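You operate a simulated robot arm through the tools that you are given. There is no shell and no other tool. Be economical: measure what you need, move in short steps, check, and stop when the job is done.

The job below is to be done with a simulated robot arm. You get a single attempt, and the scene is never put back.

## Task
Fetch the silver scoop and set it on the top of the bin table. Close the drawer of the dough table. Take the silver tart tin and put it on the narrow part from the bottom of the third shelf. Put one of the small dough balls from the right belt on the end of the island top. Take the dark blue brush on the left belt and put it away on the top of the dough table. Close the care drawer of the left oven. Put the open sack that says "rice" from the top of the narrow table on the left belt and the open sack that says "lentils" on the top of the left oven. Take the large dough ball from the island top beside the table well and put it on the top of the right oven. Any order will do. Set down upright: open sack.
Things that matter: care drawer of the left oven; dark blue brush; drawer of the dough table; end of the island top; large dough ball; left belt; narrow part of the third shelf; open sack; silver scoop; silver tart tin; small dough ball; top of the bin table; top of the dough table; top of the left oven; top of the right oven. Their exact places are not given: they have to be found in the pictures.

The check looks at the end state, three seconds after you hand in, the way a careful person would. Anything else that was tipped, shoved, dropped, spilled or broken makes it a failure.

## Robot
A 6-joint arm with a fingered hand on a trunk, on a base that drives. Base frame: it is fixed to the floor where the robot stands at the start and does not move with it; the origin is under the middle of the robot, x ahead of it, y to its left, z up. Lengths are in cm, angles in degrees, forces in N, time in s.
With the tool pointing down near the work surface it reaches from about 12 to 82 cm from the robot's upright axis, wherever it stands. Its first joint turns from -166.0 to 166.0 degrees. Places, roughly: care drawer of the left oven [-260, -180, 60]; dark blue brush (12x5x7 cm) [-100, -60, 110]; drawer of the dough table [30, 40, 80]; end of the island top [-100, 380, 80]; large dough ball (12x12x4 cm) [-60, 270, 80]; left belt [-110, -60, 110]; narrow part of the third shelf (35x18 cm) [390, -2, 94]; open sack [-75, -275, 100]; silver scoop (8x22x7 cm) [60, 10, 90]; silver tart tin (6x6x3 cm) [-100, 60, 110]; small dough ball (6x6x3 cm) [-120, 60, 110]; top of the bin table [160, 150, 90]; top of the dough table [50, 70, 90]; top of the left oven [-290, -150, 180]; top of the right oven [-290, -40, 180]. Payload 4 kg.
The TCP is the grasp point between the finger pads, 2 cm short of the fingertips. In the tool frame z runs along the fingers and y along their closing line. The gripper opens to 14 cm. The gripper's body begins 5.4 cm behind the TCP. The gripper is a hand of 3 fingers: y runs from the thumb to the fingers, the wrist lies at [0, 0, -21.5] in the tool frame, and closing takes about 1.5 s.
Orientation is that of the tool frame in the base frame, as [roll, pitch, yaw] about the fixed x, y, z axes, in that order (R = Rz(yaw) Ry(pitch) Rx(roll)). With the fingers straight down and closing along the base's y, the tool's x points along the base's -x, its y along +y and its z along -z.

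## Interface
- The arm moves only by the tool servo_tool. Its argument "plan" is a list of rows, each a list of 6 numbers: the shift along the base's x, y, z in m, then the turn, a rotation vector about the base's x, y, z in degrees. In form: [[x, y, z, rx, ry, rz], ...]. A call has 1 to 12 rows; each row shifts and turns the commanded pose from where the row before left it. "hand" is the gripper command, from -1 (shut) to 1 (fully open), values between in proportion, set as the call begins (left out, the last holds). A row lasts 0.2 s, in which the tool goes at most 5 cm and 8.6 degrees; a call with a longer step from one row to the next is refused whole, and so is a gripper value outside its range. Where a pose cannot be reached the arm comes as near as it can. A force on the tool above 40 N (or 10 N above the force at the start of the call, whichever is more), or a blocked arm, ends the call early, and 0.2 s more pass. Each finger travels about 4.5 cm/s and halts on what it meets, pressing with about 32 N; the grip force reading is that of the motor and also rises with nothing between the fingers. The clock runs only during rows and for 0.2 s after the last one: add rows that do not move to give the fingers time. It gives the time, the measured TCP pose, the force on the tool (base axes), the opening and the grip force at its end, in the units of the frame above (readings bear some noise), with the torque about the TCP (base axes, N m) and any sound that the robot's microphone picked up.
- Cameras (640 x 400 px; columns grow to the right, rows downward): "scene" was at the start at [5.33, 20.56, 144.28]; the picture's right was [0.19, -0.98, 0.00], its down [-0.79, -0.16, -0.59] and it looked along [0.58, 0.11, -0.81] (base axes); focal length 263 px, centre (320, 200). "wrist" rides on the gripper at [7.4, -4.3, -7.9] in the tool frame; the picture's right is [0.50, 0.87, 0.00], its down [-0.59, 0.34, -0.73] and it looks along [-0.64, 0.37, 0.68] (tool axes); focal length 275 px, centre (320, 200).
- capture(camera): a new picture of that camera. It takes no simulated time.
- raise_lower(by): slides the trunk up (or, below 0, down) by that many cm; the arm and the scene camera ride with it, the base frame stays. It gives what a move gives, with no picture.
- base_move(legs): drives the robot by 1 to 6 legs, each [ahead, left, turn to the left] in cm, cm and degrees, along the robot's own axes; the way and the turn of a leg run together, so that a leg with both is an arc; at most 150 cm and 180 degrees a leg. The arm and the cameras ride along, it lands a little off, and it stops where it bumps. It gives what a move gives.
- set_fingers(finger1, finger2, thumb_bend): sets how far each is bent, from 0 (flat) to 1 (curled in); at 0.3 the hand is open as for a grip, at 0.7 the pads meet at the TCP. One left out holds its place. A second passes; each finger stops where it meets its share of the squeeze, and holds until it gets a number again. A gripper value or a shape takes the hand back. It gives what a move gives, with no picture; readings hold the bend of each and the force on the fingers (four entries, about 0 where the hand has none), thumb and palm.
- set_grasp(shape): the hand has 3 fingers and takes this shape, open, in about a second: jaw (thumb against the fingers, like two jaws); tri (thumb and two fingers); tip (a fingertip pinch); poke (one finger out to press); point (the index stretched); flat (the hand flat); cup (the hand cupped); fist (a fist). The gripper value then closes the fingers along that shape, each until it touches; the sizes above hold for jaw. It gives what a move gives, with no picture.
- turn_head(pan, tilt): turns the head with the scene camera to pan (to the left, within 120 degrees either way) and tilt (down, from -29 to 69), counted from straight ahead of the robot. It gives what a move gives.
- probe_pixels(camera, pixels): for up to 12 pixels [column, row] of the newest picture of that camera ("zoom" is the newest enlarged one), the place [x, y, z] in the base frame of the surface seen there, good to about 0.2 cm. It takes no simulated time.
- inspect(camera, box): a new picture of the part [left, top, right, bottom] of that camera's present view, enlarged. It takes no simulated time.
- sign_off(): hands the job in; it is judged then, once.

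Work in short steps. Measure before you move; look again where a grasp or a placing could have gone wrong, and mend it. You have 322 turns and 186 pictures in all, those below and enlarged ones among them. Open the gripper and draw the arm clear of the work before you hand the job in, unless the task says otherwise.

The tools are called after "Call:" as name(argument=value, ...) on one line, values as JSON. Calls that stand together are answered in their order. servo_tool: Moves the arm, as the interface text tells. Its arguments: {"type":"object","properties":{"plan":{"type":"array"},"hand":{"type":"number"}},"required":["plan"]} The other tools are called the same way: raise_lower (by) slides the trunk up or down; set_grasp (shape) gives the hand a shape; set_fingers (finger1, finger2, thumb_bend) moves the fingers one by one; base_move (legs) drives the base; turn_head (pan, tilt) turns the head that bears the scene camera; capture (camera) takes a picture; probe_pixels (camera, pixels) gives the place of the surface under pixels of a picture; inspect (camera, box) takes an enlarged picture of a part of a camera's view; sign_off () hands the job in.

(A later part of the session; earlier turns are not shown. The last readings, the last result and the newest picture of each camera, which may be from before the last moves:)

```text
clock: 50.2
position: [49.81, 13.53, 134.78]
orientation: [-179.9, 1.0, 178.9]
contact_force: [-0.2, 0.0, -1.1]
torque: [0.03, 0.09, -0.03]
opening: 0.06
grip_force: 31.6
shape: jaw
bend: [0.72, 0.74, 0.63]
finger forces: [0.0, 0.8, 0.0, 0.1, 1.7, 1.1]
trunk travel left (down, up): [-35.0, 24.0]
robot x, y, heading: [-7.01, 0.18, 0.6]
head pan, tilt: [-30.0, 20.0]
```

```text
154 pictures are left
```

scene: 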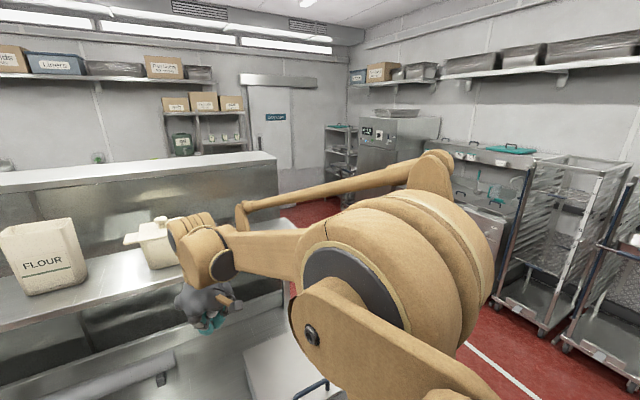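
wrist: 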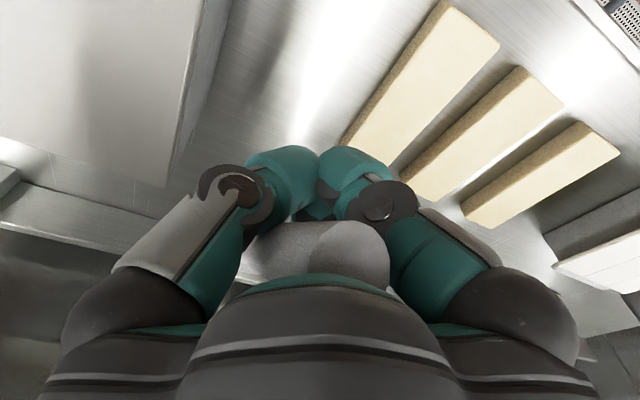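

I probe the right end of the partition and the passage beyond it.

Call:
probe_pixels(camera="scene", pixels=[[272, 155], [276, 175], [270, 220], [290, 200], [300, 220], [340, 150], [370, 160], [500, 290], [520, 180], [290, 285], [210, 150], [350, 190]])

```text
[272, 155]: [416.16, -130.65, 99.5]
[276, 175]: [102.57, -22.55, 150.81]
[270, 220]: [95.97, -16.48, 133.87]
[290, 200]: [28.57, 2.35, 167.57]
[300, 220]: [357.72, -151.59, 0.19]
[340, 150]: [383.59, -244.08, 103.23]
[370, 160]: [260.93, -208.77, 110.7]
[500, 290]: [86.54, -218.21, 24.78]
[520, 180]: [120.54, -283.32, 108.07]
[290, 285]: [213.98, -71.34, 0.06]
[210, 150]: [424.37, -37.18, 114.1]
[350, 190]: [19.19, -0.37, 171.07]
```

The partition ends at y≈-22 and the racks on the right begin at y≈-218, so I go round via y≈-105. I slide right, then ahead.

Call:
base_move(legs=[[-8, 0, 0], [0, -108, 0], [130, 0, 0]])

Call:
turn_head(pan=45, tilt=20)

Call:
capture(camera="scene")

```text
clock: 62.7
position: [173.85, -90.65, 134.81]
orientation: [-179.9, 0.9, -179.1]
contact_force: [-0.5, -0.8, 0.2]
torque: [0.01, 0.06, -0.01]
opening: 0.03
grip_force: 31.8
shape: jaw
bend: [0.72, 0.74, 0.63]
finger forces: [0.0, 0.8, 0.1, 0.1, 1.6, 1.2]
trunk travel left (down, up): [-35.0, 24.0]
robot x, y, heading: [117.24, -106.47, 2.4]
head pan, tilt: [-30.0, 20.0]
```

```text
clock: 64.2
position: [173.84, -90.7, 134.8]
orientation: [-180.0, 1.1, -179.2]
contact_force: [0.3, -0.2, -0.9]
torque: [0.01, 0.06, -0.02]
opening: 0.06
grip_force: 32.5
shape: jaw
bend: [0.72, 0.74, 0.63]
finger forces: [0.0, 0.7, 0.1, 0.0, 1.7, 1.1]
trunk travel left (down, up): [-35.0, 24.0]
robot x, y, heading: [117.47, -106.31, 2.4]
head pan, tilt: [45.0, 20.0]
```

```text
153 pictures are left
```

scene: 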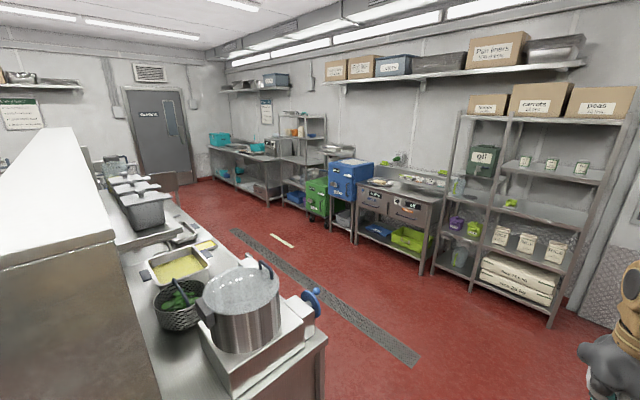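

I probe the long table behind the partition to find its extents near (160,150).

Call:
probe_pixels(camera="scene", pixels=[[150, 320], [320, 340], [200, 238], [180, 200], [150, 250], [165, 180], [140, 185], [140, 210], [190, 225], [118, 240], [250, 250], [210, 242]])

Call:
inspect(camera="scene", box=[70, 130, 270, 255])

```text
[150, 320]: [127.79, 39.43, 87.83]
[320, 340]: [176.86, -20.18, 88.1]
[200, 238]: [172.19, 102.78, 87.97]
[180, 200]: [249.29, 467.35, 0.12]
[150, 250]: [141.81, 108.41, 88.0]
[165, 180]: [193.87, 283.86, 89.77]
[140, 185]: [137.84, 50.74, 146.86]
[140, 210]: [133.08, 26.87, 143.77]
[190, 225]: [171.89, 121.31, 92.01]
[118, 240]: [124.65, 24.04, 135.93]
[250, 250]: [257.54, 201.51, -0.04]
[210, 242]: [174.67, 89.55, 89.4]
```

```text
3.20 times, centred on (170, 192) of scene
```

zoom: 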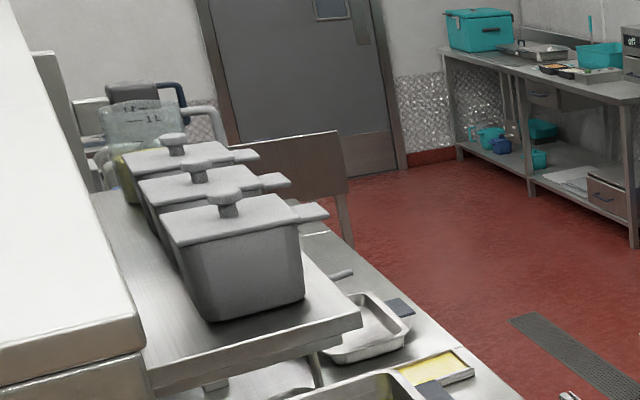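

The table behind the partition has its top at z 88 between x 127 and 178. I drive round into its aisle to x≈250 and up along it, turning to face it.

Call:
base_move(legs=[[138, 0, -2], [0, 100, 0], [0, 50, 0], [0, 0, 90], [0, 0, 88]])

Call:
turn_head(pan=0, tilt=25)

Call:
capture(camera="scene")

```text
clock: 86.0
position: [199.57, 34.96, 134.79]
orientation: [-180.0, 1.0, -3.9]
contact_force: [-0.3, -0.4, -1.2]
torque: [-0.01, -0.09, 0.02]
opening: 0.08
grip_force: 32.1
shape: jaw
bend: [0.72, 0.74, 0.63]
finger forces: [0.0, 0.5, 0.1, 0.0, 1.5, 1.0]
trunk travel left (down, up): [-35.0, 24.0]
robot x, y, heading: [257.06, 45.29, 177.8]
head pan, tilt: [45.0, 20.0]
```

```text
clock: 87.1
position: [199.64, 35.0, 134.85]
orientation: [-179.9, 1.0, -3.9]
contact_force: [0.6, 0.2, -0.5]
torque: [-0.02, -0.05, -0.01]
opening: 0.05
grip_force: 32.1
shape: jaw
bend: [0.72, 0.74, 0.63]
finger forces: [0.1, 0.5, 0.1, 0.1, 1.3, 0.9]
trunk travel left (down, up): [-35.0, 24.0]
robot x, y, heading: [256.95, 45.48, 177.7]
head pan, tilt: [0.0, 25.0]
```

```text
151 pictures are left
```

scene: 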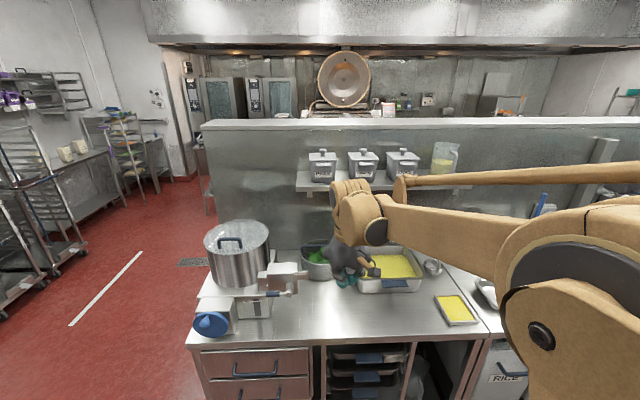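

At (505,378) a "RICE" bin stands under the next table to the right – that is the bin table. I look there.

Call:
turn_head(pan=-60, tilt=25)

Call:
capture(camera="scene")

```text
clock: 88.4
position: [199.56, 34.85, 134.94]
orientation: [180.0, 1.0, -4.0]
contact_force: [0.5, 0.5, -1.1]
torque: [-0.02, -0.07, 0.02]
opening: 0.05
grip_force: 32.3
shape: jaw
bend: [0.72, 0.74, 0.63]
finger forces: [0.1, 0.5, 0.0, 0.0, 1.4, 0.9]
trunk travel left (down, up): [-35.0, 24.0]
robot x, y, heading: [256.54, 45.74, 177.6]
head pan, tilt: [-60.0, 25.0]
```

```text
150 pictures are left
```

scene: 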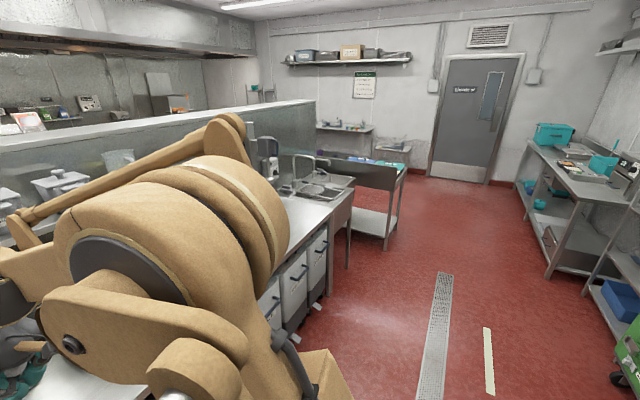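

I slide along the table to y≈145 and look at its top.

Call:
base_move(legs=[[0, -100, 0], [12, 0, 0]])

Call:
turn_head(pan=-5, tilt=45)

Call:
capture(camera="scene")

```text
clock: 94.5
position: [191.67, 137.78, 134.77]
orientation: [-179.8, 0.9, -3.9]
contact_force: [-0.3, 0.6, -1.5]
torque: [-0.02, -0.11, -0.01]
opening: 0.07
grip_force: 32.3
shape: jaw
bend: [0.72, 0.74, 0.63]
finger forces: [0.0, 0.5, 0.0, 0.0, 1.5, 1.1]
trunk travel left (down, up): [-35.0, 24.0]
robot x, y, heading: [249.23, 148.46, 177.4]
head pan, tilt: [-60.0, 25.0]
```

```text
clock: 95.7
position: [191.92, 137.73, 134.84]
orientation: [-179.9, 1.0, -4.0]
contact_force: [0.1, -0.2, -0.1]
torque: [-0.04, -0.1, -0.03]
opening: 0.05
grip_force: 31.5
shape: jaw
bend: [0.72, 0.74, 0.63]
finger forces: [0.0, 0.4, 0.1, 0.1, 1.5, 1.1]
trunk travel left (down, up): [-35.0, 24.0]
robot x, y, heading: [249.36, 147.95, 177.6]
head pan, tilt: [-5.0, 45.0]
```

```text
149 pictures are left
```

scene: 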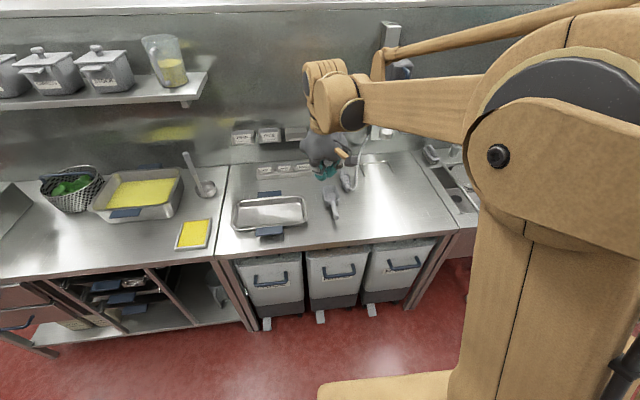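

I zoom in on the hand and the table top.

Call:
inspect(camera="scene", box=[220, 110, 460, 260])

Call:
probe_pixels(camera="zoom", pixels=[[305, 235], [350, 190], [450, 250], [530, 250], [400, 320], [250, 320], [480, 150], [190, 270], [590, 310], [30, 350], [420, 200], [560, 130]])

```text
2.67 times, centred on (340, 185) of scene
```

zoom: 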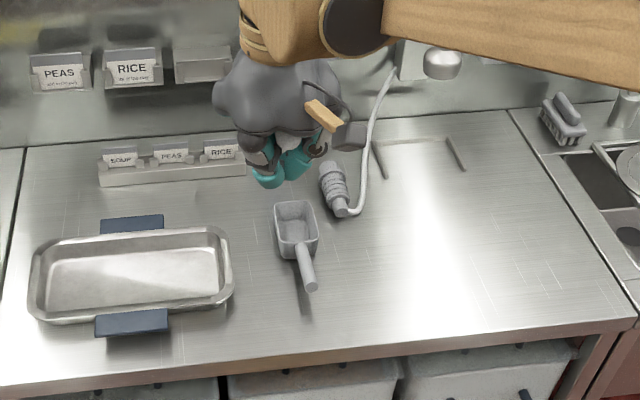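

```text
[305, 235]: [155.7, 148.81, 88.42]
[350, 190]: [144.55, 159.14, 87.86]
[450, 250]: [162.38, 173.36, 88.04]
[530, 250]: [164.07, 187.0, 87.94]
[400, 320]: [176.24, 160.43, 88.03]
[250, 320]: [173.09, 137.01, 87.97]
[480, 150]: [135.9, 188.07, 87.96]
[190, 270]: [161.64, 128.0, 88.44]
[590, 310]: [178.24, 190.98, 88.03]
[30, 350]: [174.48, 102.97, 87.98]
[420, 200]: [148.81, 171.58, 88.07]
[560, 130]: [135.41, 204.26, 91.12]
```

The top is free around (165,176). I drive closer and then bring the hand over it.

Call:
base_move(legs=[[22, -26, 0]])

Call:
capture(camera="scene")

```text
clock: 98.0
position: [170.53, 166.09, 134.8]
orientation: [179.9, 0.9, -4.6]
contact_force: [-0.6, -0.3, -0.5]
torque: [-0.07, -0.11, 0.0]
opening: 0.07
grip_force: 32.1
shape: jaw
bend: [0.72, 0.74, 0.63]
finger forces: [0.0, 0.6, 0.0, 0.0, 1.5, 1.0]
trunk travel left (down, up): [-35.0, 24.0]
robot x, y, heading: [227.78, 176.13, 177.0]
head pan, tilt: [-5.0, 45.0]
```

```text
147 pictures are left
```

scene: 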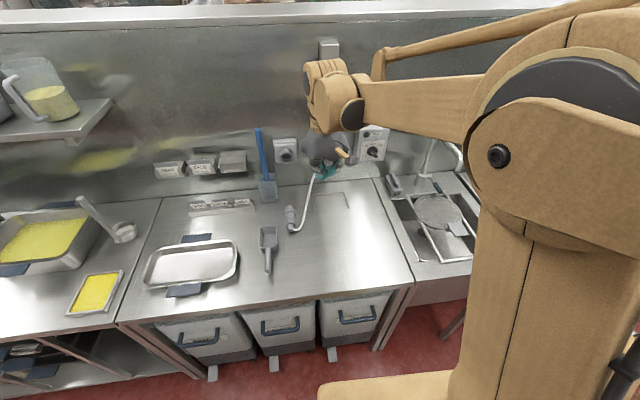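

I shift to y≈177 and descend to z 105, then look at how the scoop hangs.

Call:
servo_tool(plan=[[-0.01, 0.03, -0.03, 0, 0, 0], [-0.01, 0.03, -0.03, 0, 0, 0], [-0.01, 0.03, -0.03, 0, 0, 0], [0, 0.02, -0.04, 0, 0, 0], [0, 0, -0.04, 0, 0, 0], [0, 0, -0.04, 0, 0, 0], [0, 0, -0.04, 0, 0, 0], [0, 0, -0.04, 0, 0, 0], [0, 0, 0, 0, 0, 0]])

Call:
inspect(camera="scene", box=[220, 110, 460, 260])

```text
clock: 100.0
position: [167.75, 176.85, 105.9]
orientation: [-179.9, 1.0, -4.4]
contact_force: [-0.2, -1.0, -1.1]
torque: [-0.01, -0.06, 0.03]
opening: 0.05
grip_force: 32.0
shape: jaw
bend: [0.72, 0.74, 0.63]
finger forces: [0.0, 0.7, 0.1, 0.0, 1.6, 1.2]
trunk travel left (down, up): [-35.0, 24.0]
robot x, y, heading: [227.92, 175.76, 177.2]
head pan, tilt: [-5.0, 45.0]
```

```text
2.67 times, centred on (340, 185) of scene
```

zoom: 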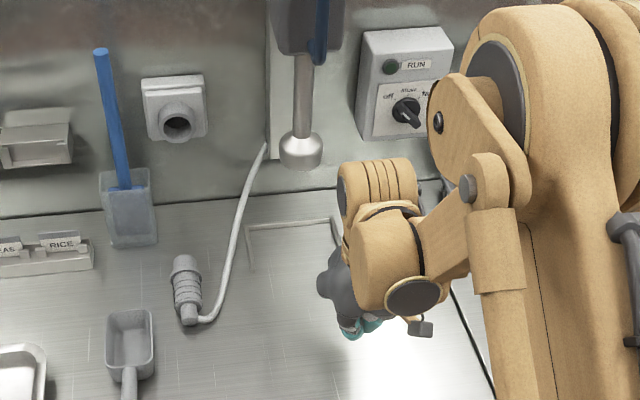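

The hand is above free surface. I lower in small steps until contact.

Call:
servo_tool(plan=[[0, 0, -0.03, 0, 0, 0], [0, 0, -0.03, 0, 0, 0], [0, 0, -0.02, 0, 0, 0], [0, 0, -0.01, 0, 0, 0], [0, 0, -0.01, 0, 0, 0], [0, 0, -0.01, 0, 0, 0], [0, 0, 0, 0, 0, 0]])

Call:
capture(camera="wrist")

Call:
inspect(camera="scene", box=[260, 130, 420, 230])

```text
clock: 101.6
position: [167.68, 177.11, 94.94]
orientation: [-179.9, 1.0, -4.4]
contact_force: [0.2, 0.3, -1.1]
torque: [-0.01, -0.01, -0.03]
opening: 0.04
grip_force: 32.3
shape: jaw
bend: [0.72, 0.74, 0.63]
finger forces: [0.0, 0.3, 0.1, 0.0, 0.4, 0.1]
trunk travel left (down, up): [-35.0, 24.0]
robot x, y, heading: [227.99, 176.13, 177.3]
head pan, tilt: [-5.0, 45.0]
```

```text
145 pictures are left
```

wrist: 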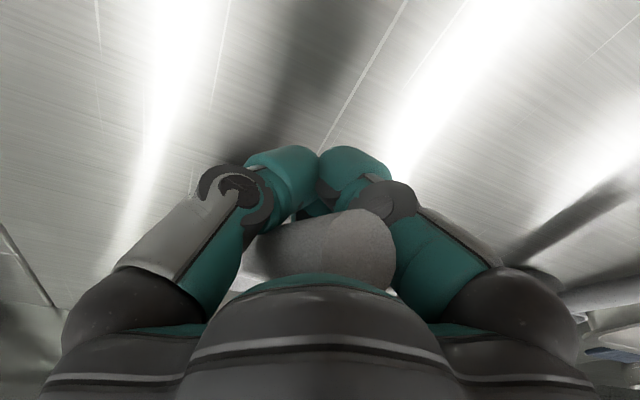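

```text
4.00 times, centred on (340, 180) of scene
```

zoom: 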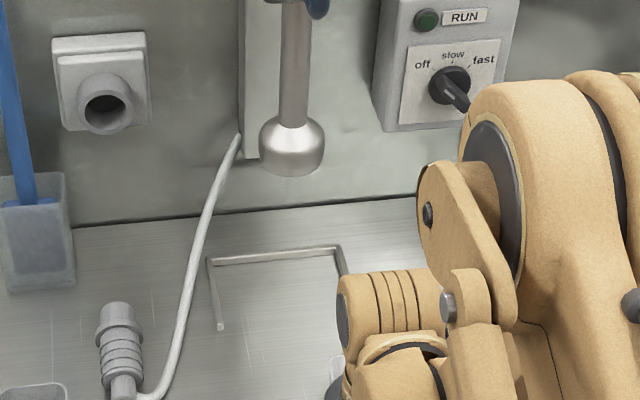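

Finger loads dropped to near zero, so the bowl already touches the table. I go down a bit more in small steps.

Call:
servo_tool(plan=[[0, 0, -0.005, 0, 0, 0], [0, 0, -0.005, 0, 0, 0], [0, 0, -0.005, 0, 0, 0], [0, 0, 0, 0, 0, 0]])

```text
clock: 102.6
position: [167.64, 177.0, 93.35]
orientation: [-179.9, 1.0, -4.5]
contact_force: [0.4, -0.2, -0.3]
torque: [-0.02, -0.01, 0.01]
opening: 0.07
grip_force: 31.7
shape: jaw
bend: [0.72, 0.74, 0.63]
finger forces: [0.3, 0.1, 0.1, 0.0, 0.1, 0.0]
trunk travel left (down, up): [-35.0, 24.0]
robot x, y, heading: [228.27, 176.32, 177.2]
head pan, tilt: [-5.0, 45.0]
```

The scoop rests freely. I open the hand and lift away.

Call:
servo_tool(plan=[[0, 0, 0, 0, 0, 0], [0, 0, 0, 0, 0, 0], [0, 0, 0, 0, 0, 0], [0, 0, 0, 0, 0, 0], [0, 0, 0, 0, 0, 0], [0, 0, 0, 0, 0, 0], [0, 0, 0, 0, 0, 0]], hand=0.4)

Call:
capture(camera="wrist")

Call:
servo_tool(plan=[[0, 0, 0.03, 0, 0, 0], [0, 0, 0.04, 0, 0, 0], [0, 0, 0.04, 0, 0, 0], [0.02, 0, 0.04, 0, 0, 0], [0.04, 0, 0.03, 0, 0, 0], [0.04, 0, 0.03, 0, 0, 0], [0.04, 0, 0.03, 0, 0, 0], [0.02, 0, 0.03, 0, 0, 0], [0.02, 0, 0.03, 0, 0, 0], [0.02, 0, 0.03, 0, 0, 0]])

Call:
capture(camera="scene")

```text
clock: 104.2
position: [167.57, 176.93, 93.24]
orientation: [-179.9, 1.0, -4.5]
contact_force: [0.0, -0.5, -0.5]
torque: [0.01, 0.0, -0.02]
opening: 9.79
grip_force: 0.0
shape: jaw
bend: [0.27, 0.27, 0.25]
finger forces: [0.1, 0.0, 0.1, 0.1, 0.0, 0.0]
trunk travel left (down, up): [-35.0, 24.0]
robot x, y, heading: [228.28, 175.83, 177.1]
head pan, tilt: [-5.0, 45.0]
```

```text
143 pictures are left
```

wrist: 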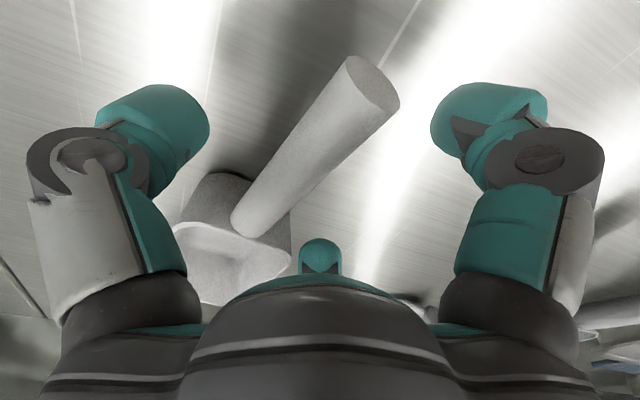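

```text
clock: 106.4
position: [187.83, 176.94, 126.33]
orientation: [-179.9, 1.0, -4.4]
contact_force: [0.3, -0.2, -0.6]
torque: [0.01, 0.03, 0.0]
opening: 9.8
grip_force: 0.0
shape: jaw
bend: [0.27, 0.27, 0.25]
finger forces: [0.1, 0.1, 0.0, 0.1, 0.1, 0.0]
trunk travel left (down, up): [-35.0, 24.0]
robot x, y, heading: [228.12, 176.21, 177.2]
head pan, tilt: [-5.0, 45.0]
```

```text
142 pictures are left
```

scene: 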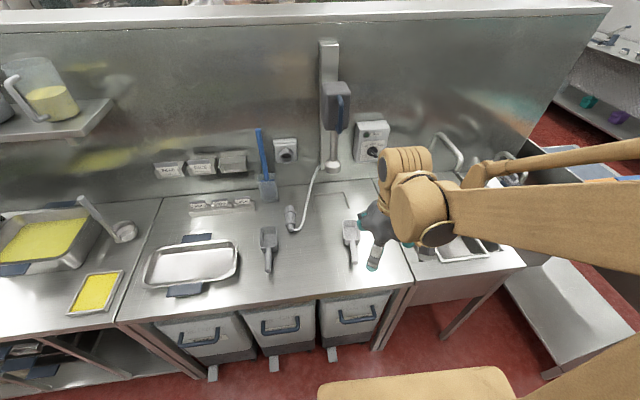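

The scoop stands well at (350,240). Next the belts; on the way I stop at y≈100 to look back at the third shelf.

Call:
base_move(legs=[[-30, 0, 3], [0, 80, 0]])

Call:
turn_head(pan=120, tilt=15)

Call:
capture(camera="scene")

```text
clock: 112.3
position: [217.59, 94.96, 126.22]
orientation: [-179.9, 0.9, -1.2]
contact_force: [0.3, -0.7, -0.5]
torque: [0.0, 0.0, -0.01]
opening: 9.81
grip_force: 0.0
shape: jaw
bend: [0.27, 0.27, 0.25]
finger forces: [0.0, 0.0, 0.0, 0.0, 0.0, 0.0]
trunk travel left (down, up): [-35.0, 24.0]
robot x, y, heading: [258.19, 96.53, -179.4]
head pan, tilt: [-5.0, 45.0]
```

```text
clock: 114.3
position: [217.62, 95.17, 126.25]
orientation: [-179.9, 1.0, -1.3]
contact_force: [-0.1, 0.3, -0.7]
torque: [0.03, 0.01, -0.02]
opening: 9.83
grip_force: 0.1
shape: jaw
bend: [0.27, 0.27, 0.25]
finger forces: [0.1, 0.0, 0.1, 0.0, 0.0, 0.1]
trunk travel left (down, up): [-35.0, 24.0]
robot x, y, heading: [257.88, 96.37, -179.3]
head pan, tilt: [120.0, 15.0]
```

```text
141 pictures are left
```

scene: 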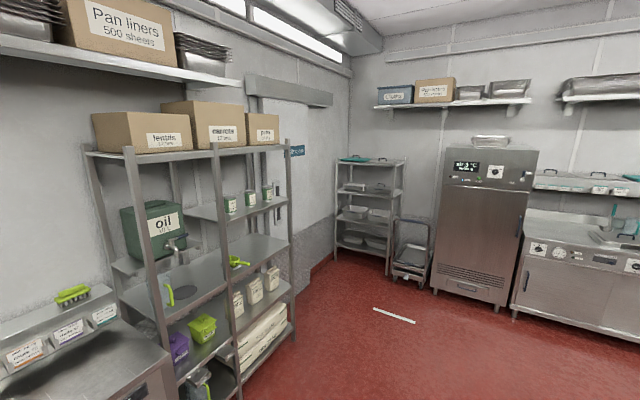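

I probe the shelf levels and posts in both bays.

Call:
probe_pixels(camera="scene", pixels=[[262, 245], [250, 255], [210, 275], [190, 283], [262, 300], [250, 205], [200, 212], [150, 262], [280, 290], [215, 260], [215, 345], [232, 240]])

Call:
inspect(camera="scene", box=[80, 100, 320, 400])

```text
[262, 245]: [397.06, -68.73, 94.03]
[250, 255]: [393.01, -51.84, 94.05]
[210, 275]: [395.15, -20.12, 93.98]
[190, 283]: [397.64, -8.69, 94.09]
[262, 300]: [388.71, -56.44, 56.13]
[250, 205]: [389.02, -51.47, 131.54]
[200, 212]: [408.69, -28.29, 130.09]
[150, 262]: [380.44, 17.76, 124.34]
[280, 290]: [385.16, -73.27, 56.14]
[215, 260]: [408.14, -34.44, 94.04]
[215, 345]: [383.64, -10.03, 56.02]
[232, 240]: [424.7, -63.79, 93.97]
```

```text
1.33 times, centred on (200, 250) of scene
```

zoom: 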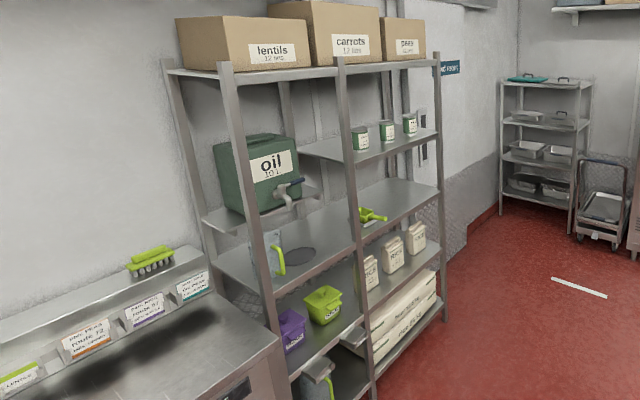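

The third shelf is the z 94 board, its left bay at y≈-2. Now I drive back to the belts via y≈-115.

Call:
base_move(legs=[[0, 150, 0], [0, 62, 0], [150, 0, 0], [105, 0, 0], [0, -100, 0]])

Call:
turn_head(pan=0, tilt=30)

Call:
capture(camera="scene")

```text
clock: 141.9
position: [-40.36, -20.28, 126.14]
orientation: [-179.9, 1.0, -0.6]
contact_force: [-0.2, 0.4, -0.1]
torque: [0.02, 0.01, 0.0]
opening: 9.82
grip_force: 0.0
shape: jaw
bend: [0.27, 0.27, 0.25]
finger forces: [0.0, 0.0, 0.0, 0.0, 0.0, 0.0]
trunk travel left (down, up): [-35.0, 24.0]
robot x, y, heading: [-0.08, -18.25, -179.1]
head pan, tilt: [120.0, 15.0]
```

```text
clock: 143.9
position: [-40.28, -20.46, 126.21]
orientation: [180.0, 1.0, -0.7]
contact_force: [-0.3, -0.7, 0.4]
torque: [0.02, 0.01, -0.02]
opening: 9.82
grip_force: 0.0
shape: jaw
bend: [0.27, 0.27, 0.25]
finger forces: [0.1, 0.0, 0.0, 0.1, 0.0, 0.0]
trunk travel left (down, up): [-35.0, 24.0]
robot x, y, heading: [-0.07, -18.46, -179.2]
head pan, tilt: [0.0, 30.0]
```

```text
139 pictures are left
```

scene: 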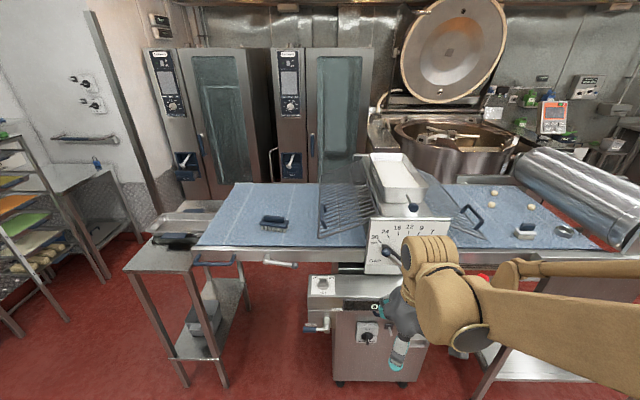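

I see the brush at (273,222) on the left belt; the tart tin at (565,230) and dough balls on the right belt. I measure the brush.

Call:
inspect(camera="scene", box=[210, 190, 330, 265])

Call:
probe_pixels(camera="zoom", pixels=[[340, 155], [300, 165], [380, 165], [340, 180], [340, 200], [280, 185], [405, 190], [250, 240], [150, 150]])

```text
5.33 times, centred on (270, 228) of scene
```

zoom: 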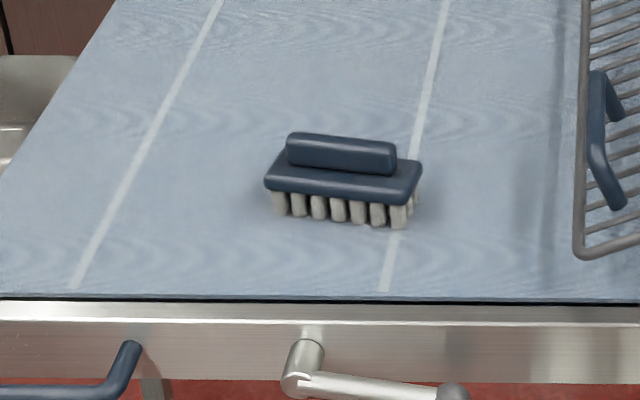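

```text
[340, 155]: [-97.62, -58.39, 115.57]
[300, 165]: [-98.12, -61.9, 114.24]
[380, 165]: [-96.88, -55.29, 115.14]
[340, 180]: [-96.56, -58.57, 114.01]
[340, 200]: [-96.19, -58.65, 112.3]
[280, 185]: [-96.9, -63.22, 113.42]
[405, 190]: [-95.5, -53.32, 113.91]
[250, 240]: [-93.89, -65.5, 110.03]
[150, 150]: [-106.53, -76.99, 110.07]
```

The brush lies at about (-97.5,-58.5), long axis about along y, top ≈117 over the belt at 110. I drive closer and turn the hand by 82° so it closes across the brush.

Call:
base_move(legs=[[0, 38, 0], [24, 0, 0]])

Call:
servo_tool(plan=[[-0.02, 0, 0.01, 0, 0, 8.2], [-0.02, 0, 0.01, 0, 0, 8.2], [-0.02, 0, 0.01, 0, 0, 8.2], [-0.02, 0, 0.01, 0, 0, 8.2], [-0.02, 0, 0, 0, 0, 8.2], [-0.02, 0, 0, 0, 0, 8.2], [-0.02, 0, 0, 0, 0, 8.2], [-0.02, 0, 0, 0, 0, 8.2], [-0.02, 0, 0, 0, 0, 8.2], [-0.02, 0, 0, 0, 0, 8.2]])

Call:
capture(camera="scene")

```text
clock: 147.6
position: [-63.6, -58.24, 126.17]
orientation: [-179.8, 1.0, -0.8]
contact_force: [-0.7, -0.2, -0.2]
torque: [0.02, -0.02, -0.01]
opening: 9.79
grip_force: 0.0
shape: jaw
bend: [0.27, 0.27, 0.25]
finger forces: [0.1, 0.0, 0.0, 0.0, 0.1, 0.0]
trunk travel left (down, up): [-35.0, 24.0]
robot x, y, heading: [-23.26, -56.41, -179.3]
head pan, tilt: [0.0, 30.0]
```

```text
clock: 149.8
position: [-83.45, -58.04, 130.08]
orientation: [179.9, 1.0, 81.3]
contact_force: [-0.8, -1.3, 0.3]
torque: [0.02, -0.02, -0.02]
opening: 9.78
grip_force: 0.1
shape: jaw
bend: [0.27, 0.27, 0.25]
finger forces: [0.1, 0.0, 0.0, 0.0, 0.0, 0.0]
trunk travel left (down, up): [-35.0, 24.0]
robot x, y, heading: [-22.88, -56.32, -179.2]
head pan, tilt: [0.0, 30.0]
```

```text
137 pictures are left
```

scene: 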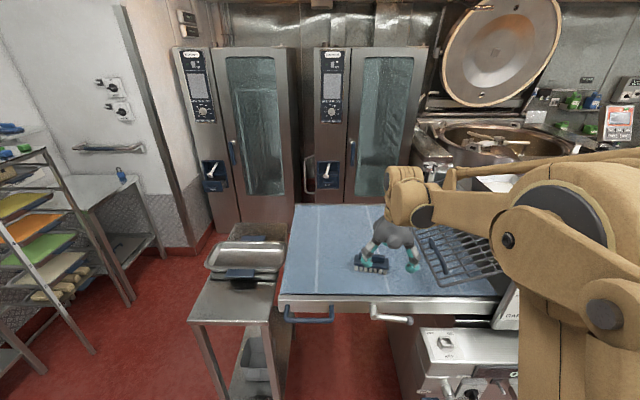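

The hand is turned correctly. I move above the brush at x -98.3 and descend to z 114.

Call:
servo_tool(plan=[[-0.04, -0.002, 0, 0, 0, 0], [-0.04, -0.002, 0, 0, 0, 0], [-0.04, 0, 0, 0, 0, 0], [-0.028, 0, 0, 0, 0, 0], [0, 0, -0.04, 0, 0, 0], [0, 0, -0.04, 0, 0, 0], [0, 0, -0.04, 0, 0, 0], [0, 0, -0.04, 0, 0, 0], [0, 0, 0, 0, 0, 0]])

Call:
inspect(camera="scene", box=[310, 190, 470, 290])

Call:
capture(camera="wrist")

```text
clock: 151.8
position: [-98.39, -58.5, 114.37]
orientation: [-180.0, 1.1, 81.2]
contact_force: [0.5, 0.4, 0.3]
torque: [-0.01, 0.01, 0.01]
opening: 9.84
grip_force: 0.1
shape: jaw
bend: [0.26, 0.27, 0.25]
finger forces: [0.1, 0.0, 0.1, 0.0, 0.1, 0.0]
trunk travel left (down, up): [-35.0, 24.0]
robot x, y, heading: [-23.33, -56.73, -179.1]
head pan, tilt: [0.0, 30.0]
```

```text
4.00 times, centred on (390, 240) of scene
```

zoom: 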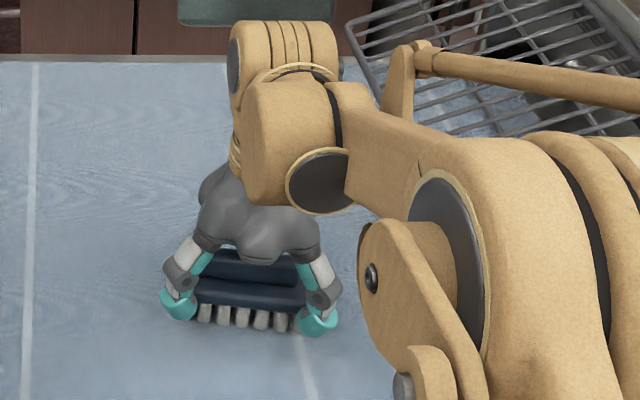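

```text
135 pictures are left
```

wrist: 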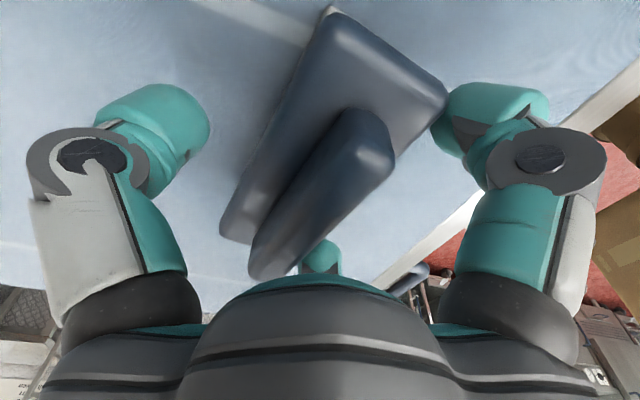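

Two fingers stand at the near side, the thumb behind the brush. I close and watch.

Call:
servo_tool(plan=[[0, 0, 0, 0, 0, 0], [0, 0, 0, 0, 0, 0], [0, 0, 0, 0, 0, 0], [0, 0, 0, 0, 0, 0], [0, 0, 0, 0, 0, 0], [0, 0, 0, 0, 0, 0], [0, 0, 0, 0, 0, 0], [0, 0, 0, 0, 0, 0], [0, 0, 0, 0, 0, 0]], hand=-1)

Call:
inspect(camera="scene", box=[310, 190, 470, 290])

Call:
capture(camera="wrist")

```text
clock: 153.8
position: [-98.35, -58.59, 114.45]
orientation: [-179.8, 1.0, 81.2]
contact_force: [0.6, 0.1, 1.9]
torque: [-0.14, 0.08, 0.03]
opening: 6.24
grip_force: 32.5
shape: jaw
bend: [0.4, 0.41, 0.32]
finger forces: [23.4, 22.3, 0.0, 0.0, 42.9, 0.0]
trunk travel left (down, up): [-35.0, 24.0]
robot x, y, heading: [-22.88, -56.42, -179.3]
head pan, tilt: [0.0, 30.0]
```

```text
4.00 times, centred on (390, 240) of scene
```

zoom: 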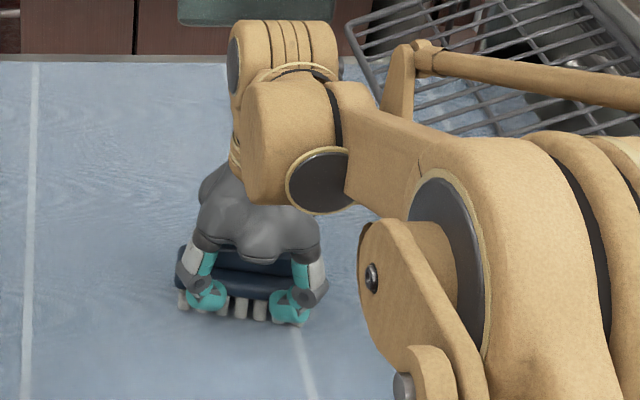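

```text
133 pictures are left
```

wrist: 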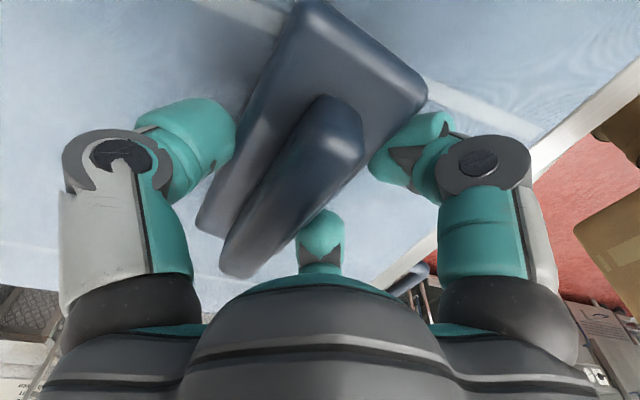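

A firm three-point grip (43 N). I lift, retract the arm and unturn the hand.

Call:
servo_tool(plan=[[0, 0, 0.02, 0, 0, 0], [0, 0, 0.03, 0, 0, 0], [0, 0, 0.04, 0, 0, 0], [0.01, 0, 0.04, 0, 0, 0], [0.04, 0, 0.03, 0, 0, 0], [0.04, 0, 0.03, 0, 0, 0], [0.04, 0, 0.02, 0, 0, -7], [0.04, 0, 0, 0, 0, -8], [0.04, 0, 0, 0, 0, -8], [0.04, 0, 0, 0, 0, -8], [0.04, 0, 0, 0, 0, -8], [0, 0, 0, 0, 0, -8]])

Call:
servo_tool(plan=[[0.02, 0, 0, 0, 0, -8], [0.01, 0, 0, 0, 0, -8], [0, 0, 0, 0, 0, -8], [0, 0, 0, 0, 0, -8], [0, 0, 0, 0, 0, -3]])

Call:
base_move(legs=[[-18, 0, 0], [0, 0, 90], [0, 0, 90]])

```text
clock: 156.4
position: [-69.36, -58.46, 135.17]
orientation: [179.9, 0.9, 34.0]
contact_force: [-0.3, -0.3, -1.4]
torque: [0.01, -0.06, 0.0]
opening: 6.18
grip_force: 32.1
shape: jaw
bend: [0.41, 0.42, 0.32]
finger forces: [22.9, 20.6, 0.0, 0.0, 43.1, 0.0]
trunk travel left (down, up): [-35.0, 24.0]
robot x, y, heading: [-22.78, -56.57, -179.3]
head pan, tilt: [0.0, 30.0]
```

```text
clock: 157.6
position: [-66.24, -58.62, 135.32]
orientation: [-179.9, 1.0, -0.9]
contact_force: [-0.1, -0.8, 0.1]
torque: [-0.02, -0.02, 0.0]
opening: 6.19
grip_force: 32.3
shape: jaw
bend: [0.41, 0.42, 0.32]
finger forces: [23.1, 20.7, 0.0, 0.2, 43.2, 0.0]
trunk travel left (down, up): [-35.0, 24.0]
robot x, y, heading: [-22.98, -56.55, -179.1]
head pan, tilt: [0.0, 30.0]
```

```text
clock: 166.8
position: [38.49, -54.46, 135.13]
orientation: [180.0, 1.1, 178.8]
contact_force: [0.3, 0.4, -1.3]
torque: [0.01, 0.04, 0.0]
opening: 6.19
grip_force: 32.6
shape: jaw
bend: [0.41, 0.43, 0.32]
finger forces: [23.5, 20.8, 0.0, 0.1, 43.4, 0.0]
trunk travel left (down, up): [-35.0, 24.0]
robot x, y, heading: [-4.64, -56.09, 0.3]
head pan, tilt: [0.0, 30.0]
```

Now I slide left to y≈5 in front of the free spot where the scoop was.

Call:
base_move(legs=[[0, 60, 0]])

Call:
turn_head(pan=5, tilt=50)

Call:
capture(camera="scene")

```text
clock: 170.2
position: [37.92, 5.88, 135.23]
orientation: [-179.9, 1.0, 179.0]
contact_force: [0.4, 0.4, -0.4]
torque: [0.03, 0.0, -0.03]
opening: 6.18
grip_force: 31.9
shape: jaw
bend: [0.41, 0.43, 0.32]
finger forces: [23.6, 20.8, 0.0, 0.0, 43.4, 0.1]
trunk travel left (down, up): [-35.0, 24.0]
robot x, y, heading: [-5.32, 4.01, 0.6]
head pan, tilt: [0.0, 30.0]
```

```text
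clock: 171.0
position: [37.9, 6.03, 135.17]
orientation: [-179.9, 1.0, 179.0]
contact_force: [-0.1, 0.3, -2.0]
torque: [0.01, 0.02, 0.01]
opening: 6.21
grip_force: 31.9
shape: jaw
bend: [0.41, 0.43, 0.32]
finger forces: [23.5, 20.7, 0.0, 0.1, 43.4, 0.1]
trunk travel left (down, up): [-35.0, 24.0]
robot x, y, heading: [-5.29, 4.28, 0.8]
head pan, tilt: [5.0, 50.0]
```

```text
132 pictures are left
```

scene: 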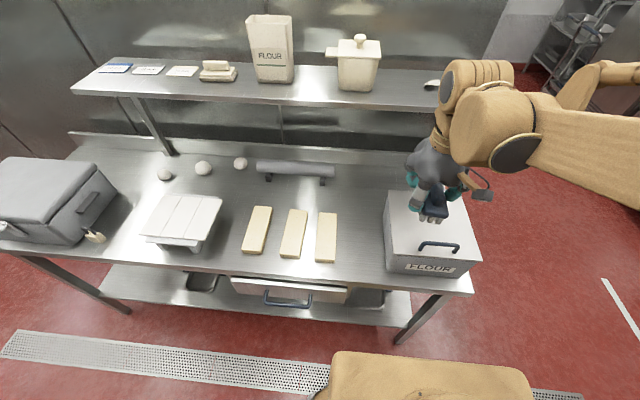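

The free spot at (360,220) lies between butter and bin. I move over (54,13.5) and lower.

Call:
servo_tool(plan=[[0.03, 0.02, 0, 0, 0, 0], [0.04, 0.02, 0, 0, 0, 0], [0.04, 0.02, 0, 0, 0, 0], [0.04, 0.015, 0, 0, 0, 0], [0.01, 0, -0.04, 0, 0, 0], [0, 0, -0.045, 0, 0, 0], [0, 0, -0.045, 0, 0, 0], [0, 0, -0.045, 0, 0, 0], [0, 0, -0.045, 0, 0, 0], [0, 0, -0.045, 0, 0, 0], [0, 0, -0.045, 0, 0, 0], [0, 0, -0.04, 0, 0, 0]])

Call:
capture(camera="scene")

```text
clock: 173.6
position: [53.78, 13.29, 100.44]
orientation: [-179.9, 0.9, 179.1]
contact_force: [-1.1, 0.1, -1.0]
torque: [0.01, 0.01, 0.0]
opening: 6.21
grip_force: 32.0
shape: jaw
bend: [0.41, 0.43, 0.32]
finger forces: [23.4, 20.7, 0.0, 0.0, 43.3, 0.0]
trunk travel left (down, up): [-35.0, 24.0]
robot x, y, heading: [-5.36, 3.91, 0.9]
head pan, tilt: [5.0, 50.0]
```

```text
131 pictures are left
```

scene: 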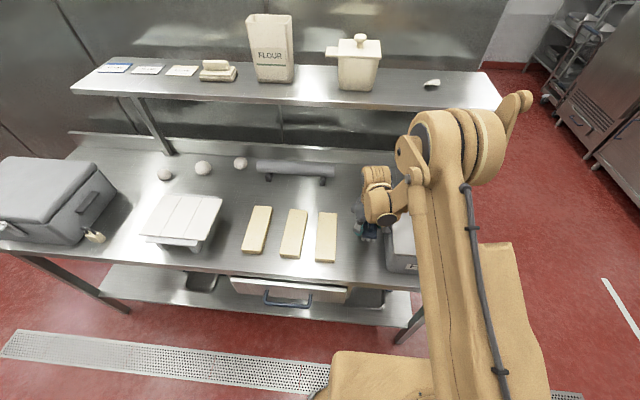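

The hand is 6 cm above the release height. I lower gently, feeling for contact.

Call:
servo_tool(plan=[[0, 0, -0.03, 0, 0, 0], [0, 0, -0.02, 0, 0, 0], [0, 0, -0.007, 0, 0, 0], [0, 0, -0.005, 0, 0, 0], [0, 0, 0, 0, 0, 0]])

Call:
inspect(camera="scene", box=[310, 160, 430, 280])

```text
clock: 174.8
position: [53.76, 13.56, 94.23]
orientation: [-179.9, 1.0, 179.1]
contact_force: [6.0, 4.3, 30.6]
torque: [-1.05, -0.25, 0.11]
opening: 6.38
grip_force: 31.1
shape: jaw
bend: [0.42, 0.43, 0.31]
finger forces: [26.4, 24.8, 0.0, 0.0, 45.4, 0.0]
trunk travel left (down, up): [-35.0, 24.0]
robot x, y, heading: [-5.37, 3.64, 0.8]
head pan, tilt: [5.0, 50.0]
```

```text
3.33 times, centred on (370, 220) of scene
```

zoom: 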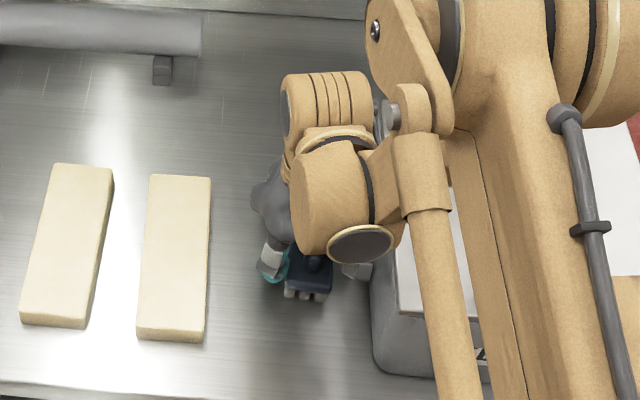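

Contact with 30 N: the brush is down. I ease up 2 mm, open to about 9 cm, and rise.

Call:
servo_tool(plan=[[0, 0, 0.003, 0, 0, 0], [0, 0, 0, 0, 0, 0], [0, 0, 0, 0, 0, 0], [0, 0, 0, 0, 0, 0], [0, 0, 0, 0, 0, 0]], hand=0.35)

Call:
servo_tool(plan=[[0, 0, 0.03, 0, 0, 0], [0, 0, 0.04, 0, 0, 0], [0, 0, 0.045, 0, 0, 0], [0, 0, 0.045, 0, 0, 0], [0, 0, 0.045, 0, 0, 0], [0, 0, 0.045, 0, 0, 0], [0, 0, 0.045, 0, 0, 0], [0, 0, 0.045, 0, 0, 0], [-0.04, 0, 0.02, 0, 0, 0], [-0.04, 0, 0, 0, 0, 0], [-0.04, 0, 0, 0, 0, 0]])

Call:
capture(camera="scene")

```text
clock: 176.0
position: [53.85, 13.23, 94.38]
orientation: [-179.9, 1.0, 179.0]
contact_force: [0.1, -0.8, -0.2]
torque: [-0.03, 0.03, -0.01]
opening: 9.38
grip_force: 0.0
shape: jaw
bend: [0.28, 0.28, 0.26]
finger forces: [0.0, 0.0, 0.1, 0.0, 0.1, 0.0]
trunk travel left (down, up): [-35.0, 24.0]
robot x, y, heading: [-5.3, 3.93, 0.7]
head pan, tilt: [5.0, 50.0]
```

```text
clock: 178.4
position: [41.63, 13.46, 130.5]
orientation: [-180.0, 1.1, 179.0]
contact_force: [0.0, 0.9, -0.2]
torque: [-0.02, -0.04, 0.02]
opening: 9.4
grip_force: 0.2
shape: jaw
bend: [0.28, 0.28, 0.26]
finger forces: [0.1, 0.1, 0.1, 0.0, 0.1, 0.0]
trunk travel left (down, up): [-35.0, 24.0]
robot x, y, heading: [-5.14, 4.06, 0.6]
head pan, tilt: [5.0, 50.0]
```

```text
129 pictures are left
```

scene: 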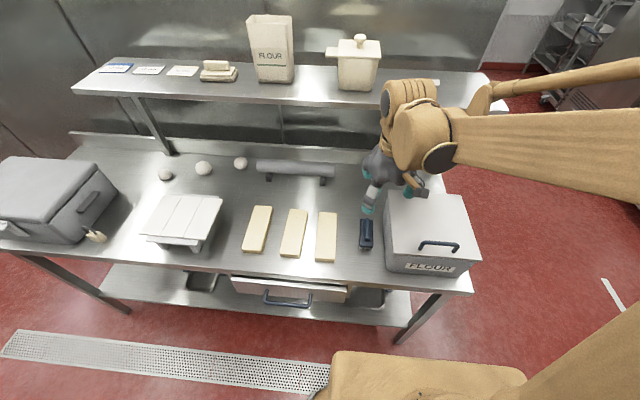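

The brush stands upright on the dough table at (367,233). Next the tart tin: I turn round to the right belt.

Call:
base_move(legs=[[-3, 0, 0], [0, 0, 90], [0, 0, 89], [0, -54, 0]])

Call:
turn_head(pan=0, tilt=35)

Call:
capture(camera="scene")

```text
clock: 189.5
position: [-54.8, 50.55, 130.38]
orientation: [180.0, 1.1, -2.7]
contact_force: [0.3, 0.8, -0.4]
torque: [0.0, 0.0, 0.0]
opening: 9.37
grip_force: 0.2
shape: jaw
bend: [0.28, 0.28, 0.26]
finger forces: [0.1, 0.1, 0.0, 0.0, 0.0, 0.0]
trunk travel left (down, up): [-35.0, 24.0]
robot x, y, heading: [-7.13, 58.28, 179.1]
head pan, tilt: [5.0, 50.0]
```

```text
clock: 190.3
position: [-54.71, 50.36, 130.53]
orientation: [-180.0, 1.0, -2.8]
contact_force: [-0.3, -0.8, 0.2]
torque: [-0.03, -0.02, 0.02]
opening: 9.4
grip_force: 0.0
shape: jaw
bend: [0.28, 0.28, 0.26]
finger forces: [0.0, 0.0, 0.1, 0.0, 0.0, 0.0]
trunk travel left (down, up): [-35.0, 24.0]
robot x, y, heading: [-7.09, 58.67, 178.7]
head pan, tilt: [0.0, 35.0]
```

```text
128 pictures are left
```

scene: 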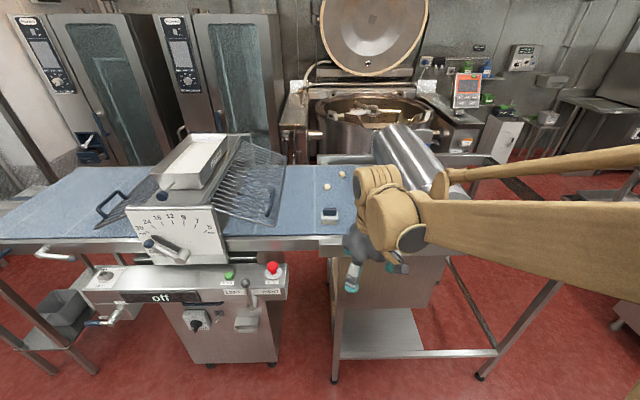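

The hand hides the tin. I swing the hand to the right (+y) and look again.

Call:
servo_tool(plan=[[0.02, 0.045, 0, 0, 0, 0], [0.02, 0.045, 0, 0, 0, 0], [0, 0.045, 0, 0, 0, 0], [0, 0.045, 0, 0, 0, 0], [0, 0.045, 0, 0, 0, 0], [0, 0, 0, 0, 0, 0]])

Call:
inspect(camera="scene", box=[280, 140, 440, 240])

```text
clock: 191.7
position: [-50.61, 72.77, 130.44]
orientation: [-179.9, 1.0, -2.8]
contact_force: [-0.4, -0.2, 0.2]
torque: [0.02, 0.0, 0.01]
opening: 9.39
grip_force: 0.1
shape: jaw
bend: [0.28, 0.28, 0.26]
finger forces: [0.0, 0.1, 0.0, 0.1, 0.0, 0.0]
trunk travel left (down, up): [-35.0, 24.0]
robot x, y, heading: [-7.29, 58.28, 179.1]
head pan, tilt: [0.0, 35.0]
```

```text
4.00 times, centred on (360, 190) of scene
```

zoom: 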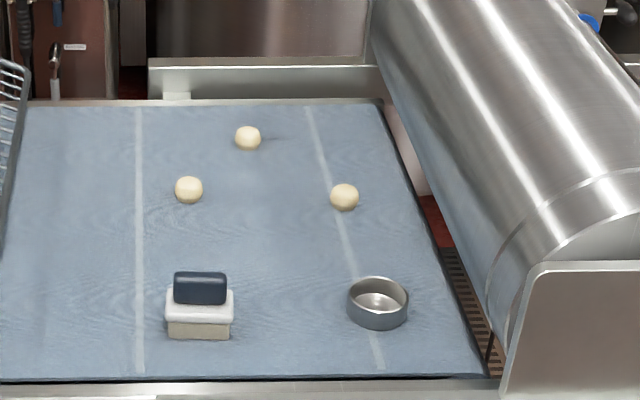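

Call:
probe_pixels(camera="zoom", pixels=[[378, 303], [348, 290], [408, 290], [378, 326], [378, 279], [345, 197], [188, 190], [248, 138], [345, 186], [440, 210], [560, 240], [520, 300]])

```text
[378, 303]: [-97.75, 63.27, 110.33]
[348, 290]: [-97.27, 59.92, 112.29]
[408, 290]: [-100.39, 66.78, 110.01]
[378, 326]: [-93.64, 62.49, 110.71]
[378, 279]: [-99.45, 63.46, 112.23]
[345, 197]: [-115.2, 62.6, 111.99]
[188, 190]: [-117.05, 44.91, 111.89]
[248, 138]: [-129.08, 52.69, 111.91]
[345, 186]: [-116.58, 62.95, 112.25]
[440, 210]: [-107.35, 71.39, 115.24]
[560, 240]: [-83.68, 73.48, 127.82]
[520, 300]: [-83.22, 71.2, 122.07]
```

The tin's centre is (-96.6,63), rim at z≈112.5; the flour cylinder is close at y≥71. I probe the cylinder's bulge.

Call:
probe_pixels(camera="zoom", pixels=[[425, 150], [450, 200], [475, 240], [495, 260], [520, 220], [560, 200], [500, 200], [480, 150], [600, 150], [530, 270], [480, 310], [450, 260]])

```text
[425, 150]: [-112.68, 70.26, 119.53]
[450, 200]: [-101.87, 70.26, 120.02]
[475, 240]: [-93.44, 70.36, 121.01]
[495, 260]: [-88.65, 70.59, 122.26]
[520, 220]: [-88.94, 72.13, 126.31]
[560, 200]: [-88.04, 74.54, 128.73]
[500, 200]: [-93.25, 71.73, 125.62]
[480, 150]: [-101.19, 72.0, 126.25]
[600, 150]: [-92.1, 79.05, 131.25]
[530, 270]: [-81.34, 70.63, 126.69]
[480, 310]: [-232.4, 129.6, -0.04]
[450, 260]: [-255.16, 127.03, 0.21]
```

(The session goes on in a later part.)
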